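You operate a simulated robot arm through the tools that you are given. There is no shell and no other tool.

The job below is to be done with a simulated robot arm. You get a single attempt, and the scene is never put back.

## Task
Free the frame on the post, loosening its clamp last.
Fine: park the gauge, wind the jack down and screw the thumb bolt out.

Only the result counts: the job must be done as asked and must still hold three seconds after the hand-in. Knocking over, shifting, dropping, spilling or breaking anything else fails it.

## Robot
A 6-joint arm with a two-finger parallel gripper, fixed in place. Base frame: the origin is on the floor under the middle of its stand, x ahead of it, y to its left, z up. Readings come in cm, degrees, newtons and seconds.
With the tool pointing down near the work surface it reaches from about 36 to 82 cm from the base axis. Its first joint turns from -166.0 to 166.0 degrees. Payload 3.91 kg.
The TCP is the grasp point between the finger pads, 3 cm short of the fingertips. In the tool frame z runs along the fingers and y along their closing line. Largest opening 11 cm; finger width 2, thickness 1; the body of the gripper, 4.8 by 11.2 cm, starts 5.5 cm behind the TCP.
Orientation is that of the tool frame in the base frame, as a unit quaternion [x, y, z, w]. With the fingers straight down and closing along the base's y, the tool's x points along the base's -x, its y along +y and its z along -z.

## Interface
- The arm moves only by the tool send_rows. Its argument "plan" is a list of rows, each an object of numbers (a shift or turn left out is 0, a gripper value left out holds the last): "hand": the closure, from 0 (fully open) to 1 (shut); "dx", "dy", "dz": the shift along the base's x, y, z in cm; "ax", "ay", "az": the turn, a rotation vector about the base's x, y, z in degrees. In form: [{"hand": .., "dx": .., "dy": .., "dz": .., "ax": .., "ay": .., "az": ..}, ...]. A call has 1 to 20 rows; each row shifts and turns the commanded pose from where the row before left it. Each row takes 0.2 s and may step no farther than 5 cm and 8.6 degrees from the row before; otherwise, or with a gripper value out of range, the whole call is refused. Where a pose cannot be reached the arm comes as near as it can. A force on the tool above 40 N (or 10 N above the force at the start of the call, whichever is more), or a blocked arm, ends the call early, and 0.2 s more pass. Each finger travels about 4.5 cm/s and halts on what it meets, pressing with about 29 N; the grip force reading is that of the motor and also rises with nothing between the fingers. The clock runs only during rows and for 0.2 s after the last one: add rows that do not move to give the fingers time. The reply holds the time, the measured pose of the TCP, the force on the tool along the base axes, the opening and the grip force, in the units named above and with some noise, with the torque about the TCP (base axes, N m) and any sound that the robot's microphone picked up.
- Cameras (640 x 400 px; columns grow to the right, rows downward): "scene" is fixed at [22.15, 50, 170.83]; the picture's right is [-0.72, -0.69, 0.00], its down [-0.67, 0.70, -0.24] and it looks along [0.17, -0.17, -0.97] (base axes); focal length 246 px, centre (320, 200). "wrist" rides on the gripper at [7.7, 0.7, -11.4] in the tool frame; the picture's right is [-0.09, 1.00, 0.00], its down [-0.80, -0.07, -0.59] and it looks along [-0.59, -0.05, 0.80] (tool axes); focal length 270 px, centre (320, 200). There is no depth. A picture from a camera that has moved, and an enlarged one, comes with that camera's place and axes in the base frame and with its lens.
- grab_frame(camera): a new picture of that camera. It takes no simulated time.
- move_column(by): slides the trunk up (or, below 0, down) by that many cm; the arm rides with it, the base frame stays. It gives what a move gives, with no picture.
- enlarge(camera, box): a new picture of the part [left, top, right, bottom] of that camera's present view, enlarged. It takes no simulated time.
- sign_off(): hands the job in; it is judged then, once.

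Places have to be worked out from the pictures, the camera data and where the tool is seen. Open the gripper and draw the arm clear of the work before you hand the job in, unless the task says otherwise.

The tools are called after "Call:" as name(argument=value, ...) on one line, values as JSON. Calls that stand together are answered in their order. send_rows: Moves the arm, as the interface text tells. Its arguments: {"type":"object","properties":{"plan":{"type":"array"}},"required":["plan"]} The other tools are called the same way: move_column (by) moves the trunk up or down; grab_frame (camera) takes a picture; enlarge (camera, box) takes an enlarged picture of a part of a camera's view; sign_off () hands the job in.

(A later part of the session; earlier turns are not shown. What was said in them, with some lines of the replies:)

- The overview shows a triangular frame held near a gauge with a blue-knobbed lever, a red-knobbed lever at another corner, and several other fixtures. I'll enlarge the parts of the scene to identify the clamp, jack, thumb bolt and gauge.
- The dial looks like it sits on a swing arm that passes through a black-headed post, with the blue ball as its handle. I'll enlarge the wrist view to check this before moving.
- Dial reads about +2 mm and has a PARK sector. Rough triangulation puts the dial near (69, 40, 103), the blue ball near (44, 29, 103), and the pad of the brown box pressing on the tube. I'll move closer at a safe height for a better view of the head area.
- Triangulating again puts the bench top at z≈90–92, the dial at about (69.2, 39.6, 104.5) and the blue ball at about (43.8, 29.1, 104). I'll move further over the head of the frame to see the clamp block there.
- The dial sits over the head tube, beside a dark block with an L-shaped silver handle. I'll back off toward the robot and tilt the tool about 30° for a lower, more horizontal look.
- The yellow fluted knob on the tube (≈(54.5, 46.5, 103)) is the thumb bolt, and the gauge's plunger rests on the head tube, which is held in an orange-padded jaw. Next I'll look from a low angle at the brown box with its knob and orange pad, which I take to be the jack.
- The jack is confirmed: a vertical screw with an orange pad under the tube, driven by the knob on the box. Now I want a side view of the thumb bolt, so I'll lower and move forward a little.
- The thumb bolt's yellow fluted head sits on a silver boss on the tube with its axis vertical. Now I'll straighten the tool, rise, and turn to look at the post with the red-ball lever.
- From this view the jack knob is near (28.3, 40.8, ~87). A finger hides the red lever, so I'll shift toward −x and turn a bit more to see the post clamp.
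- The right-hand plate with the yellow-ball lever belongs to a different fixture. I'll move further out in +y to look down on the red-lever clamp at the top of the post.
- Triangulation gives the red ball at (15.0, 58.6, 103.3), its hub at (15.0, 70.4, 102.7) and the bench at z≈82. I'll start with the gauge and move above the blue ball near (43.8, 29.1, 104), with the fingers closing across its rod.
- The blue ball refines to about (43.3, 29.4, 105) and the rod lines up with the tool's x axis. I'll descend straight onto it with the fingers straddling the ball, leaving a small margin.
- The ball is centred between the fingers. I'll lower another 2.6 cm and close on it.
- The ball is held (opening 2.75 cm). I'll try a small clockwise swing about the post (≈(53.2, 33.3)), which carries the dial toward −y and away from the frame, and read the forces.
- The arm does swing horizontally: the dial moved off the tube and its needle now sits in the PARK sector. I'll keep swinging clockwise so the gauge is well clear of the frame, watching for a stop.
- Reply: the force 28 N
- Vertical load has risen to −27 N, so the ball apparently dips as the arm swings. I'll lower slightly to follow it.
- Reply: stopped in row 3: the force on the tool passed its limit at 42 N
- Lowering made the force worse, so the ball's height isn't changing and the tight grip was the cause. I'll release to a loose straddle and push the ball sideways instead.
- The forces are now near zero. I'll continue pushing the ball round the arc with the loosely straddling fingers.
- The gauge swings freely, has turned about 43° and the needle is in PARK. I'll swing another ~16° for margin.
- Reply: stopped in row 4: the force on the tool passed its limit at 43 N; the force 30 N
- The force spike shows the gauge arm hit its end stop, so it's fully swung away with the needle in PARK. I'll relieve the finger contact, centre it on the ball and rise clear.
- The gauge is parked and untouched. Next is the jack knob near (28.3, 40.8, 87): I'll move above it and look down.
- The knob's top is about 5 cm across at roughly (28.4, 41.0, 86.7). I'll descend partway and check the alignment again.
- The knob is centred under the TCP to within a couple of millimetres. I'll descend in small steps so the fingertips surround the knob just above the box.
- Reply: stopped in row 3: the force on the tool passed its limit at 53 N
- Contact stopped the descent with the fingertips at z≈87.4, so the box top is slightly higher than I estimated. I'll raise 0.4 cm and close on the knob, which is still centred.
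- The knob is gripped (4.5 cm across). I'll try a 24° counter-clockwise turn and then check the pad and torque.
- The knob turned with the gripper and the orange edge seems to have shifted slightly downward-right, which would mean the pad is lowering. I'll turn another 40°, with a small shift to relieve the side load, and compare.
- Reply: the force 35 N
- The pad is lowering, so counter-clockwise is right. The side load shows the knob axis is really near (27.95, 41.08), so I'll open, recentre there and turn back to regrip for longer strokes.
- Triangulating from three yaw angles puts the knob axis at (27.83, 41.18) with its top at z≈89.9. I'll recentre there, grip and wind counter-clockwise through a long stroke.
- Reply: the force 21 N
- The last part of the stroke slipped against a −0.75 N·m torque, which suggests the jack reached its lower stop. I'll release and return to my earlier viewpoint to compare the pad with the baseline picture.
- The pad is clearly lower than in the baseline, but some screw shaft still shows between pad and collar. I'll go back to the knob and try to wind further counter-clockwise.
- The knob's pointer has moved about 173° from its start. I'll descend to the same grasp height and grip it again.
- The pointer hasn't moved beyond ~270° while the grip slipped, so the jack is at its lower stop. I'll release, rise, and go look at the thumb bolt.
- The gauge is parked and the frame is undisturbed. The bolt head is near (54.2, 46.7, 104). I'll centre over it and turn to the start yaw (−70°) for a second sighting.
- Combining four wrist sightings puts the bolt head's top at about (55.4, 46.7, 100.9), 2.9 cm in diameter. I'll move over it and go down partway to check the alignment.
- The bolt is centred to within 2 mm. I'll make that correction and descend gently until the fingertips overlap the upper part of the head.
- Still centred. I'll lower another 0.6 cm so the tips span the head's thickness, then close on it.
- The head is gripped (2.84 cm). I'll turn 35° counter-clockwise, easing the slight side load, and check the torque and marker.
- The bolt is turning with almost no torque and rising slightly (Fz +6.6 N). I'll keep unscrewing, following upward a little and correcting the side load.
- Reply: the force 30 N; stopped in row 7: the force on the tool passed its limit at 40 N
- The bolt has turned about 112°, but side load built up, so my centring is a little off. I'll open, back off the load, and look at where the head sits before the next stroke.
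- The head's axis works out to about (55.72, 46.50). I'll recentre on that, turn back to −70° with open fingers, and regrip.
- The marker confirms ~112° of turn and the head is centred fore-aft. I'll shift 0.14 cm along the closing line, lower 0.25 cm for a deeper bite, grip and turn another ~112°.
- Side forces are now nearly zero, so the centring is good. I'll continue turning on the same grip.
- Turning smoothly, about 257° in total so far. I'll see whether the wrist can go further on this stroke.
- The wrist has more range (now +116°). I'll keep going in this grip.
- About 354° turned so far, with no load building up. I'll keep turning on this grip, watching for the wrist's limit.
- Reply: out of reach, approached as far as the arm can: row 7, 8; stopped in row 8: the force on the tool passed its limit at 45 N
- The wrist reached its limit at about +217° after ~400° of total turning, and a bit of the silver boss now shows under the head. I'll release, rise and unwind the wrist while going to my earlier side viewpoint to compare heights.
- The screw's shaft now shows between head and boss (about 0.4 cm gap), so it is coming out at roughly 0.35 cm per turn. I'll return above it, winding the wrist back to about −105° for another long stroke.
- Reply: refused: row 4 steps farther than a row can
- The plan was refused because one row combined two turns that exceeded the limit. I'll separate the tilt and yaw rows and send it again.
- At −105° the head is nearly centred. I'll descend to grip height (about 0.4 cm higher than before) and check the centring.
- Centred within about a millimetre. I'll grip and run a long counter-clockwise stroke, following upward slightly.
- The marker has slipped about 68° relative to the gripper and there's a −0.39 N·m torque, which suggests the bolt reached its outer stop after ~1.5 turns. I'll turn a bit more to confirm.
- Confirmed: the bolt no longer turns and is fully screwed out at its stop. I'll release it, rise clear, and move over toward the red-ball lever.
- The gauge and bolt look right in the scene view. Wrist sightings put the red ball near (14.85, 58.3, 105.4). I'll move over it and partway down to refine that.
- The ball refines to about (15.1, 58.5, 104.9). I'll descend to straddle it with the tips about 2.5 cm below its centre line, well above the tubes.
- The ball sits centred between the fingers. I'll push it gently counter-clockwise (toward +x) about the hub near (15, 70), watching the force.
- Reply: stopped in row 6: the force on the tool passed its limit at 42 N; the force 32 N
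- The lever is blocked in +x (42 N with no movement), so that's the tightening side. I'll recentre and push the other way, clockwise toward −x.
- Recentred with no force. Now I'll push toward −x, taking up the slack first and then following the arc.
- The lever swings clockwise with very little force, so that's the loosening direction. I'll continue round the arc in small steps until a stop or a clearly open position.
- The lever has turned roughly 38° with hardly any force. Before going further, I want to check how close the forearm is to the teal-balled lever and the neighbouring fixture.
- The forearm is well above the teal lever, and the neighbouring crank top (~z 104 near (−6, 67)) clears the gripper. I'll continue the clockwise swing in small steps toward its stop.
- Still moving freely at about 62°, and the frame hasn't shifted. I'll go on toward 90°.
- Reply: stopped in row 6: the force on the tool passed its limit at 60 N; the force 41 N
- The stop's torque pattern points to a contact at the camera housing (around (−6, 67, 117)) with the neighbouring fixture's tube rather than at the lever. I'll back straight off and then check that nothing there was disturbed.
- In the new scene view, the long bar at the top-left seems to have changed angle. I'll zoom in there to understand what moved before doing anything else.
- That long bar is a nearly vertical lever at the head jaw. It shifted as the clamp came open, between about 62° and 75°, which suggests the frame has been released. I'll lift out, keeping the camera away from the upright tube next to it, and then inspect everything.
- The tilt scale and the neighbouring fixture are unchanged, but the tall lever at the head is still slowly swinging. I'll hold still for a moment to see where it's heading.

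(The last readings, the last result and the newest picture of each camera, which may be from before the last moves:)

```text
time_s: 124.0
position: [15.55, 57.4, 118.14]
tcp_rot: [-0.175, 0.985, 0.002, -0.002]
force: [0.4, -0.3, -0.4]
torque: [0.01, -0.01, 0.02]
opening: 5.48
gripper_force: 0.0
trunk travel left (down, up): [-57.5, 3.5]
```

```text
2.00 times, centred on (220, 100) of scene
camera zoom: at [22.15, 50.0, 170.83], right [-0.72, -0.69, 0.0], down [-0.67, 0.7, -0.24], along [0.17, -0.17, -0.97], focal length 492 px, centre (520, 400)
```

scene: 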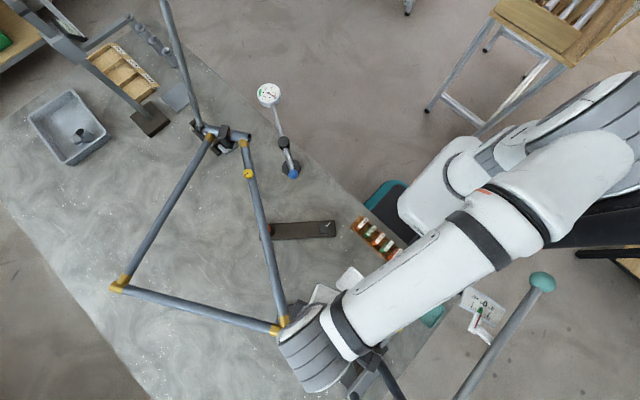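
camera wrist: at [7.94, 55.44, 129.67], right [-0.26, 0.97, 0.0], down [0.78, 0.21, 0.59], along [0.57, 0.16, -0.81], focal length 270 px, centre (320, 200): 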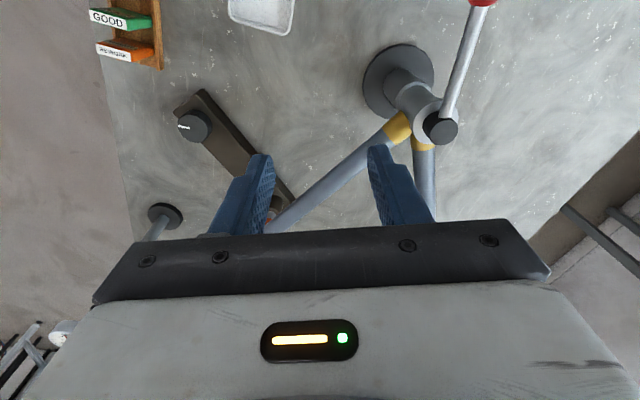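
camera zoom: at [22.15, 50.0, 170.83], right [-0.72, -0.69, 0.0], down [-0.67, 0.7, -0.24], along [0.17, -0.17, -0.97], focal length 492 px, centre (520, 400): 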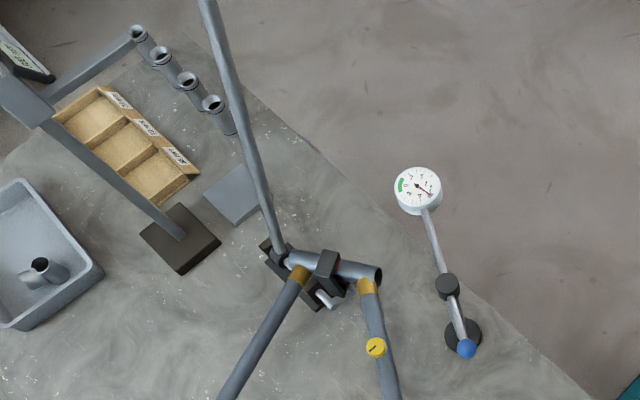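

The tall lever has nearly stopped moving. I'll wait another second and compare the head area with the original crop.

Call:
send_rows(plan=[{}, {}, {}, {}, {}])

Call:
enlarge(camera="scene", box=[180, 90, 340, 190])

Call:
enlarge(camera="scene", box=[100, 0, 340, 200])

Call:
enlarge(camera="scene", box=[240, 205, 304, 245])

```text
time_s: 125.2
position: [15.47, 57.36, 118.12]
tcp_rot: [-0.175, 0.985, 0.001, -0.001]
force: [-0.2, 0.9, -0.7]
torque: [0.02, 0.0, 0.03]
opening: 5.52
gripper_force: 0.1
trunk travel left (down, up): [-57.5, 3.5]
```

```text
4.00 times, centred on (260, 140) of scene
camera zoom: at [22.15, 50.0, 170.83], right [-0.72, -0.69, 0.0], down [-0.67, 0.7, -0.24], along [0.17, -0.17, -0.97], focal length 984 px, centre (560, 440)
```

zoom: 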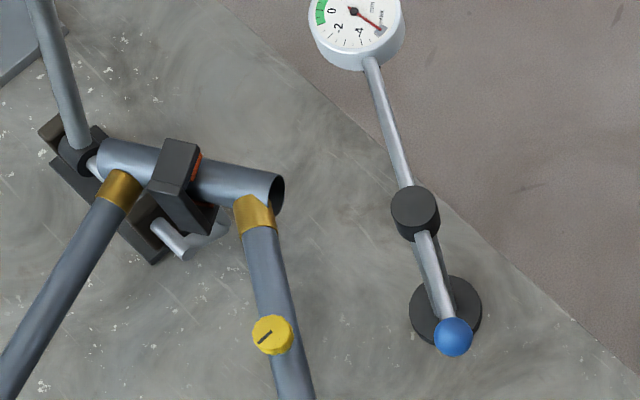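

```text
2.00 times, centred on (220, 100) of scene
camera zoom: at [22.15, 50.0, 170.83], right [-0.72, -0.69, 0.0], down [-0.67, 0.7, -0.24], along [0.17, -0.17, -0.97], focal length 492 px, centre (520, 400)
```

zoom: 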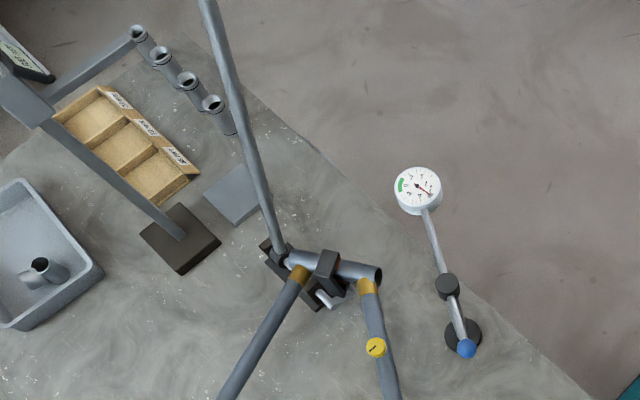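

```text
10.00 times, centred on (272, 225) of scene
camera zoom: at [22.15, 50.0, 170.83], right [-0.72, -0.69, 0.0], down [-0.67, 0.7, -0.24], along [0.17, -0.17, -0.97], focal length 2459 px, centre (800, -50)
```

zoom: 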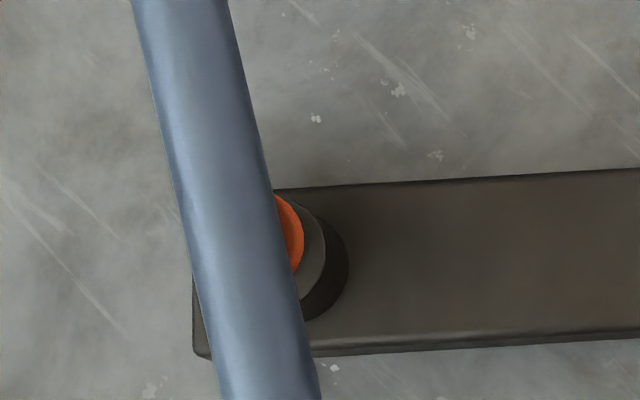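

The frame has now settled: it sagged about 0.7 cm and the tall lever came to rest, so the clamp has let go. The lever is at roughly 74° without having reached a stop, so I'll nudge it a little further for margin. I'll push on its rod with closed fingers and the camera turned away from the upright tubes.

Call:
send_rows(plan=[{"az": 7.8, "hand": 1}, {"az": 7.8}, {"az": 7.8}, {"az": 7.8}, {"az": 7.8}, {"az": 7.8}, {"az": 7.8}, {"az": 7.8}, {"az": 7.6}, {"dx": -2.7, "dy": 1.8}, {"dx": -2.7, "dy": 1.8}, {"dx": -2.7, "dy": 1.8}, {}])

Call:
grab_frame(camera="wrist")

Call:
grab_frame(camera="scene")

```text
time_s: 128.0
position: [7.39, 62.87, 118.16]
tcp_rot: [0.707, -0.707, 0.0, 0.002]
force: [0.5, -0.2, 0.0]
torque: [0.02, 0.03, -0.04]
opening: 0.0
gripper_force: 29.5
trunk travel left (down, up): [-57.5, 3.5]
```

```text
taken
camera wrist: at [6.63, 55.27, 129.6], right [-1.0, 0.09, 0.0], down [0.07, 0.8, 0.59], along [0.05, 0.59, -0.81], focal length 270 px, centre (320, 200)
```

wrist: 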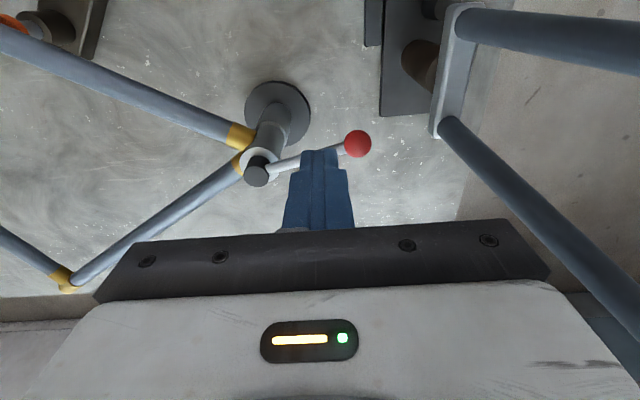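

```text
taken
```

scene: 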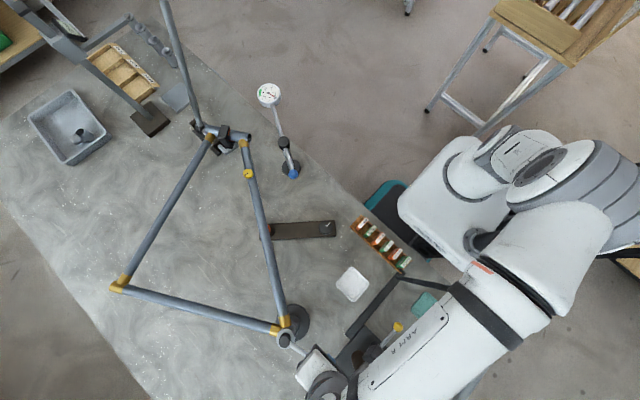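

The view confirms the lever, hub and ball, with clear space on the near side of the rod. I'll lower there and then ease forward in small steps.

Call:
send_rows(plan=[{"dz": -4}, {"dz": -4}, {"dz": -3}, {"dz": -2}, {}])

Call:
send_rows(plan=[{"dy": 0.8}, {"dy": 0.8}, {"dy": 0.7}, {"dy": 0.5}, {"dy": 0.4}, {}])

Call:
grab_frame(camera="wrist")

```text
time_s: 129.2
position: [7.45, 62.9, 104.98]
tcp_rot: [0.708, -0.707, -0.001, 0.002]
force: [0.4, -0.1, 0.1]
torque: [0.0, 0.01, 0.02]
opening: 0.01
gripper_force: 28.6
trunk travel left (down, up): [-57.5, 3.5]
```

```text
time_s: 130.6
position: [7.35, 66.0, 105.12]
tcp_rot: [0.708, -0.707, 0.0, 0.003]
force: [-0.3, -0.7, -0.1]
torque: [0.02, -0.03, -0.01]
opening: 0.01
gripper_force: 29.2
trunk travel left (down, up): [-57.5, 3.5]
```

```text
taken
camera wrist: at [6.58, 58.49, 116.59], right [-1.0, 0.09, 0.0], down [0.07, 0.8, 0.59], along [0.05, 0.59, -0.81], focal length 270 px, centre (320, 200)
```

wrist: 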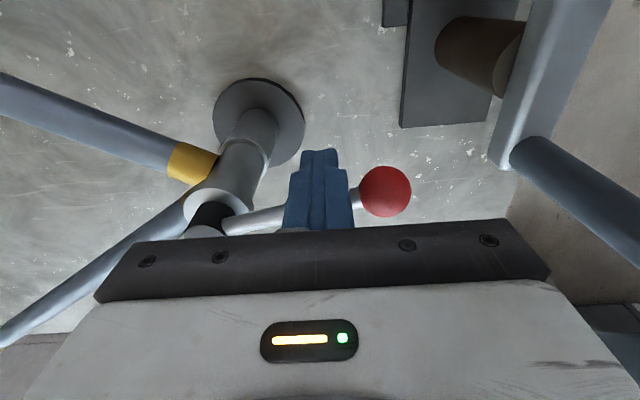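

The fingers are right at the rod. I'll continue in 0.3 cm steps and watch the force.

Call:
send_rows(plan=[{"dy": 0.3}, {"dy": 0.3}, {"dy": 0.3}, {"dy": 0.3}, {}])

Call:
grab_frame(camera="wrist")

Call:
enlarge(camera="scene", box=[100, 0, 340, 200])

```text
time_s: 131.8
position: [7.25, 67.26, 105.1]
tcp_rot: [0.708, -0.706, 0.0, 0.002]
force: [0.2, -0.9, 0.2]
torque: [-0.02, 0.03, 0.0]
opening: 0.01
gripper_force: 28.7
trunk travel left (down, up): [-57.5, 3.5]
```

```text
taken
camera wrist: at [6.52, 59.69, 116.66], right [-1.0, 0.09, 0.0], down [0.07, 0.8, 0.59], along [0.05, 0.59, -0.81], focal length 270 px, centre (320, 200)
```

wrist: 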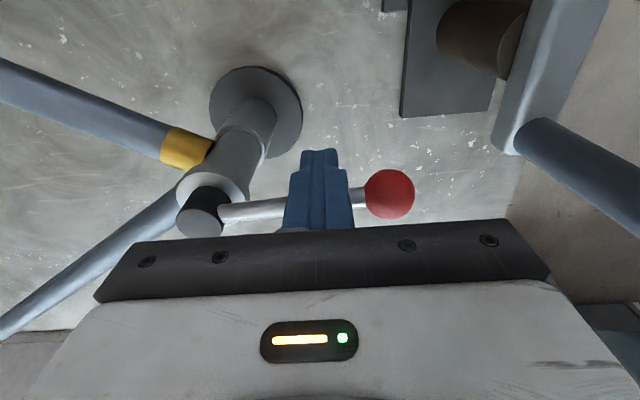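

```text
2.00 times, centred on (220, 100) of scene
camera zoom: at [22.15, 50.0, 170.83], right [-0.72, -0.69, 0.0], down [-0.67, 0.7, -0.24], along [0.17, -0.17, -0.97], focal length 492 px, centre (520, 400)
```

zoom: 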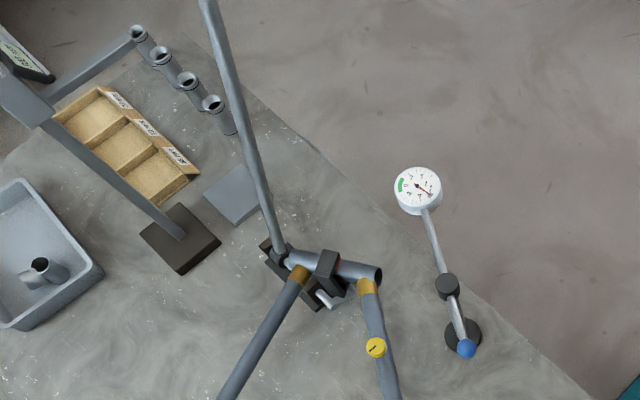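

The lever moves freely with under 1 N, and neither the frame nor the tall lever responds. I'll push another 1.2 cm.

Call:
send_rows(plan=[{"dy": 0.3}, {"dy": 0.3}, {"dy": 0.3}, {"dy": 0.3}, {}])

Call:
grab_frame(camera="wrist")

```text
time_s: 133.0
position: [7.36, 68.33, 105.21]
tcp_rot: [0.707, -0.707, 0.0, 0.003]
force: [-0.1, -1.1, -0.2]
torque: [-0.03, 0.03, -0.01]
opening: 0.0
gripper_force: 29.0
trunk travel left (down, up): [-57.5, 3.5]
```

```text
taken
camera wrist: at [6.59, 60.83, 116.65], right [-1.0, 0.09, 0.0], down [0.07, 0.8, 0.59], along [0.05, 0.59, -0.81], focal length 270 px, centre (320, 200)
```

wrist: 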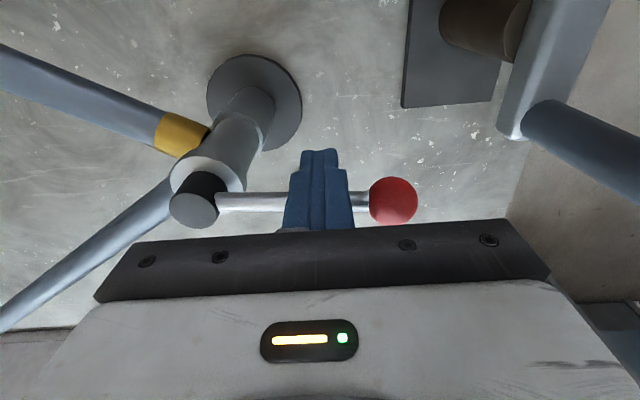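

The lever is now at about 90° with no stop. I'll go one more small increment and then leave it.

Call:
send_rows(plan=[{"dy": 0.3}, {"dy": 0.3}, {"dy": 0.3}, {"dy": 0.3}, {}])

Call:
grab_frame(camera="wrist")

Call:
grab_frame(camera="scene")

```text
time_s: 133.7
position: [7.34, 68.5, 105.02]
tcp_rot: [0.708, -0.707, 0.004, 0.007]
force: [1.0, -18.9, 6.7]
torque: [-0.1, -0.23, -0.03]
opening: 0.0
gripper_force: 28.6
trunk travel left (down, up): [-57.5, 3.5]
stopped in row 3: the force on the tool passed its limit at 43 N (the readings are from after the stop); the commanded pose is now the measured one
```

```text
taken
camera wrist: at [6.56, 61.09, 116.68], right [-1.0, 0.09, 0.0], down [0.07, 0.81, 0.58], along [0.05, 0.58, -0.81], focal length 270 px, centre (320, 200)
```

wrist: 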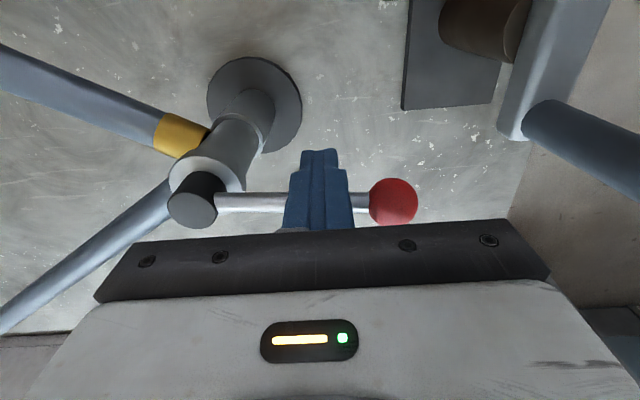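

```text
taken
```

scene: 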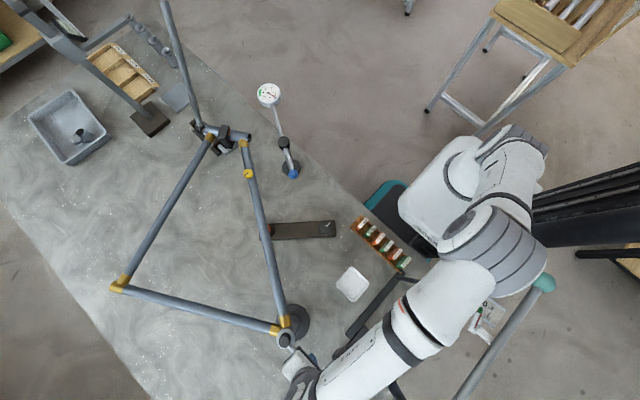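

The lever is at its open stop at about 90°, so the clamp is fully loosened. I'll back off the rod, rise, open the gripper and draw the arm clear.

Call:
send_rows(plan=[{"dy": -0.5}, {"dy": -1.5}, {"dz": 3}, {"dz": 4}, {"dz": 4}, {"dz": 4}, {"dx": 2, "dy": -3, "dz": 2}, {"dx": 3, "dy": -3, "dz": 2, "hand": 0.5}, {"dx": 4, "dy": -3, "hand": 0}, {"dx": 4, "dy": -3}, {"dx": 4, "dy": -3}, {"dx": 3, "dy": -2}, {}])

Call:
grab_frame(camera="scene")

Call:
grab_frame(camera="wrist")

```text
time_s: 136.5
position: [27.42, 49.79, 123.86]
tcp_rot: [0.708, -0.706, 0.005, 0.006]
force: [-0.3, -0.1, 0.0]
torque: [0.01, 0.01, 0.02]
opening: 10.97
gripper_force: 0.1
trunk travel left (down, up): [-57.5, 3.5]
```

```text
taken
```

scene: 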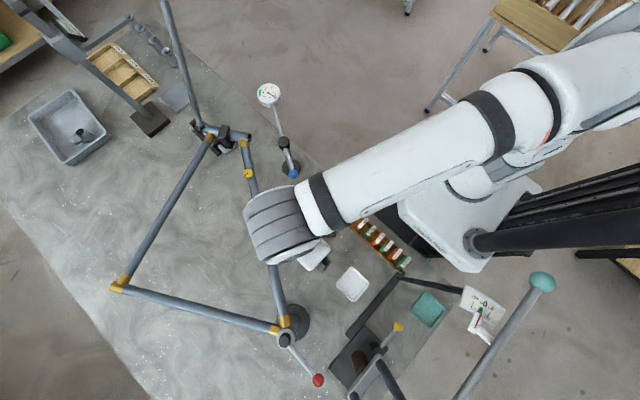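

```text
taken
camera wrist: at [26.64, 42.35, 135.48], right [-1.0, 0.09, 0.0], down [0.07, 0.81, 0.58], along [0.05, 0.58, -0.81], focal length 270 px, centre (320, 200)
```

wrist: 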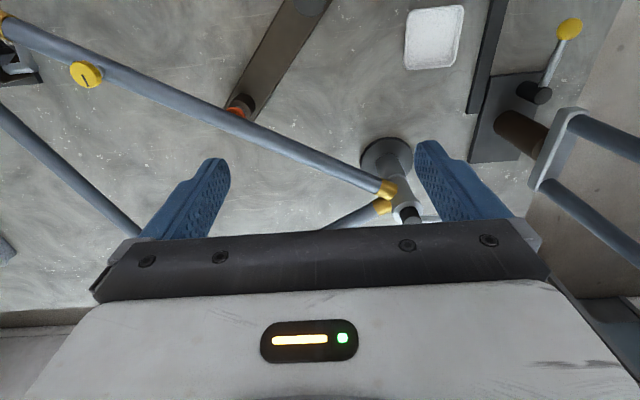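

The scene shows the red lever swung open, the gauge parked, and the neighbouring fixtures in place. On the way out I'll check the jack pad and bolt from the side once more.

Call:
send_rows(plan=[{"az": -8, "dx": 0.5}, {"az": -8, "dx": 0.5}, {"az": -8, "dx": 0.5}, {"az": -8, "dx": 0.5}, {"az": -8, "dx": 0.5}, {"az": -8}, {"az": -8}, {"az": -8}, {"az": -8}, {"az": -8}, {"az": -8}, {"az": -2}, {"ay": -7.5, "dz": -2}, {"ay": -7.5, "dz": -2}, {"ay": -7.5, "dz": -3}, {"ay": -7.5, "dz": -2}, {}])

Call:
grab_frame(camera="wrist")

Call:
enlarge(camera="wrist", box=[200, 0, 460, 180])

```text
time_s: 140.1
position: [29.86, 49.91, 114.91]
tcp_rot: [-0.002, 0.968, 0.002, 0.251]
force: [0.7, -0.1, -0.4]
torque: [0.02, 0.04, 0.03]
opening: 11.0
gripper_force: 0.1
trunk travel left (down, up): [-57.5, 3.5]
```

```text
taken
camera wrist: at [17.39, 50.66, 121.22], right [0.07, 1.0, 0.05], down [0.41, -0.07, 0.91], along [0.91, -0.05, -0.41], focal length 270 px, centre (320, 200)
```

wrist: 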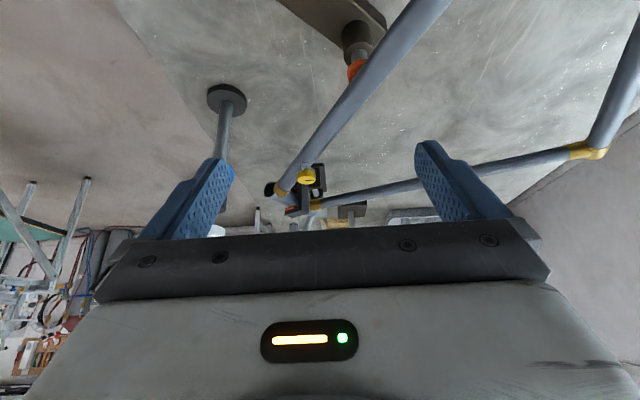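

```text
2.22 times, centred on (330, 90) of wrist
camera zoom: at [17.39, 50.66, 121.22], right [0.07, 1.0, 0.05], down [0.41, -0.07, 0.91], along [0.91, -0.05, -0.41], focal length 601 px, centre (298, 444)
```

zoom: 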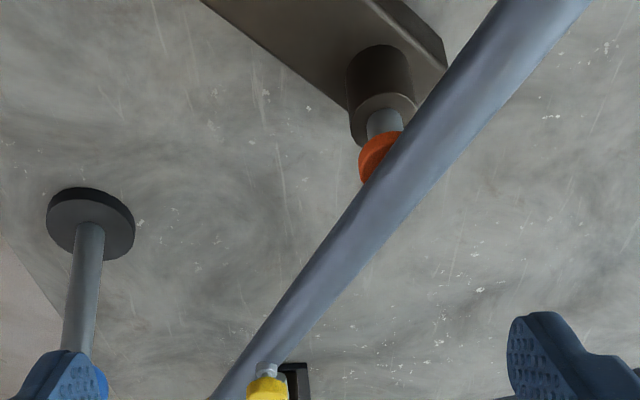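

Pad lowered, bolt raised, and everything is steady. I'll straighten the tool and return to the starting position, then take a last look.

Call:
send_rows(plan=[{"ay": 7.5, "dz": 3}, {"ay": 7.5, "dz": 3}, {"ay": 7.5, "dz": 3}, {"ay": 6.5, "dz": 3}, {"dx": 2, "dy": -3.5, "dz": 2}, {"dx": 2, "dy": -3.5, "dz": 2}, {"dx": 2, "dy": -3.5, "dz": 1}, {"dx": 2, "dy": -3.5}, {"dx": 2, "dy": -3.5}, {}, {}])

Call:
grab_frame(camera="scene")

Call:
enlarge(camera="scene", box=[100, 0, 340, 200])

Call:
enlarge(camera="scene", box=[240, 280, 432, 400])

```text
time_s: 142.5
position: [39.94, 32.33, 131.95]
tcp_rot: [-0.001, 1.0, 0.002, 0.0]
force: [0.0, -0.2, 0.0]
torque: [-0.02, 0.02, 0.0]
opening: 11.02
gripper_force: 0.1
trunk travel left (down, up): [-57.5, 3.5]
```

```text
taken
```

scene: 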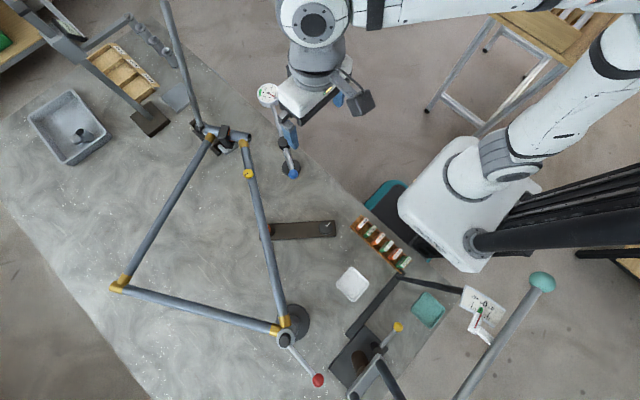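

```text
2.00 times, centred on (220, 100) of scene
camera zoom: at [22.15, 50.0, 170.83], right [-0.72, -0.69, 0.0], down [-0.67, 0.7, -0.24], along [0.17, -0.17, -0.97], focal length 492 px, centre (520, 400)
```

zoom: 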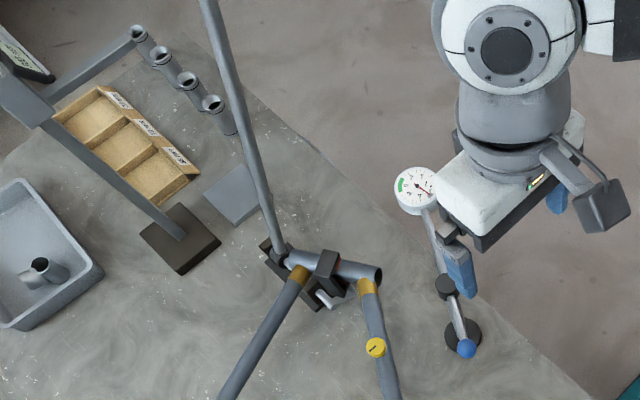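

```text
3.33 times, centred on (336, 340) of scene
camera zoom: at [22.15, 50.0, 170.83], right [-0.72, -0.69, 0.0], down [-0.67, 0.7, -0.24], along [0.17, -0.17, -0.97], focal length 820 px, centre (267, -267)
```

zoom: 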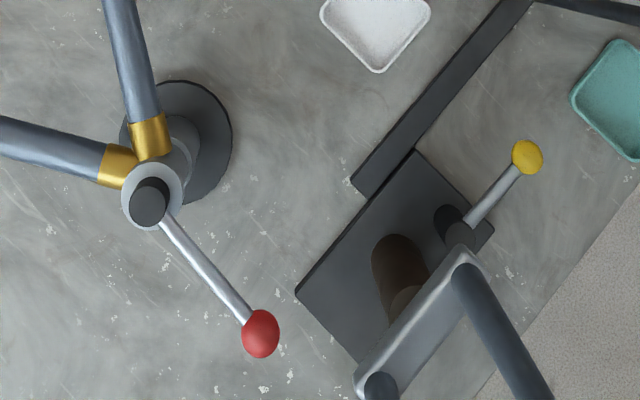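

The final views show all four steps done: the gauge is parked with its needle in PARK, the jack is down at its stop, the thumb bolt is out at its stop, and the clamp lever is open at its stop. The other fixtures match their original positions, and the gripper is open and clear, so I'm handing in.

Call:
sign_off()

```text
The job is handed in.
```

I freed the frame on the post and handed the job in. I did the steps in the order you gave, with the clamp last:

- **Gauge:** I swung it off the head tube to its end stop. The needle sits in the PARK sector.
- **Jack:** I wound it counter-clockwise until the knob would turn no further, about half a turn. The pad came down by roughly 0.9 cm, and some of its screw shaft still shows.
- **Thumb bolt:** I screwed it out counter-clockwise about one and a half turns, until it would turn no further. It is still held in its boss.
- **Clamp:** I swung the red-ball lever clockwise about 90° to its open stop.

- **Frame movement:** As the clamp let go, the frame dropped by about 0.7 cm. The tall lever at the head jaw swung to a new angle at the same time, and both then stayed still. I took this as the frame coming free.
- **Accidental contact:** While I was turning the clamp lever, the camera housing bumped a tall tube on the neighbouring fixture, with a peak force of 60 N. I backed off straight away. Its tilt scale and position look the same as at the start.

At hand-in the gripper was open and the arm was back near its starting position.
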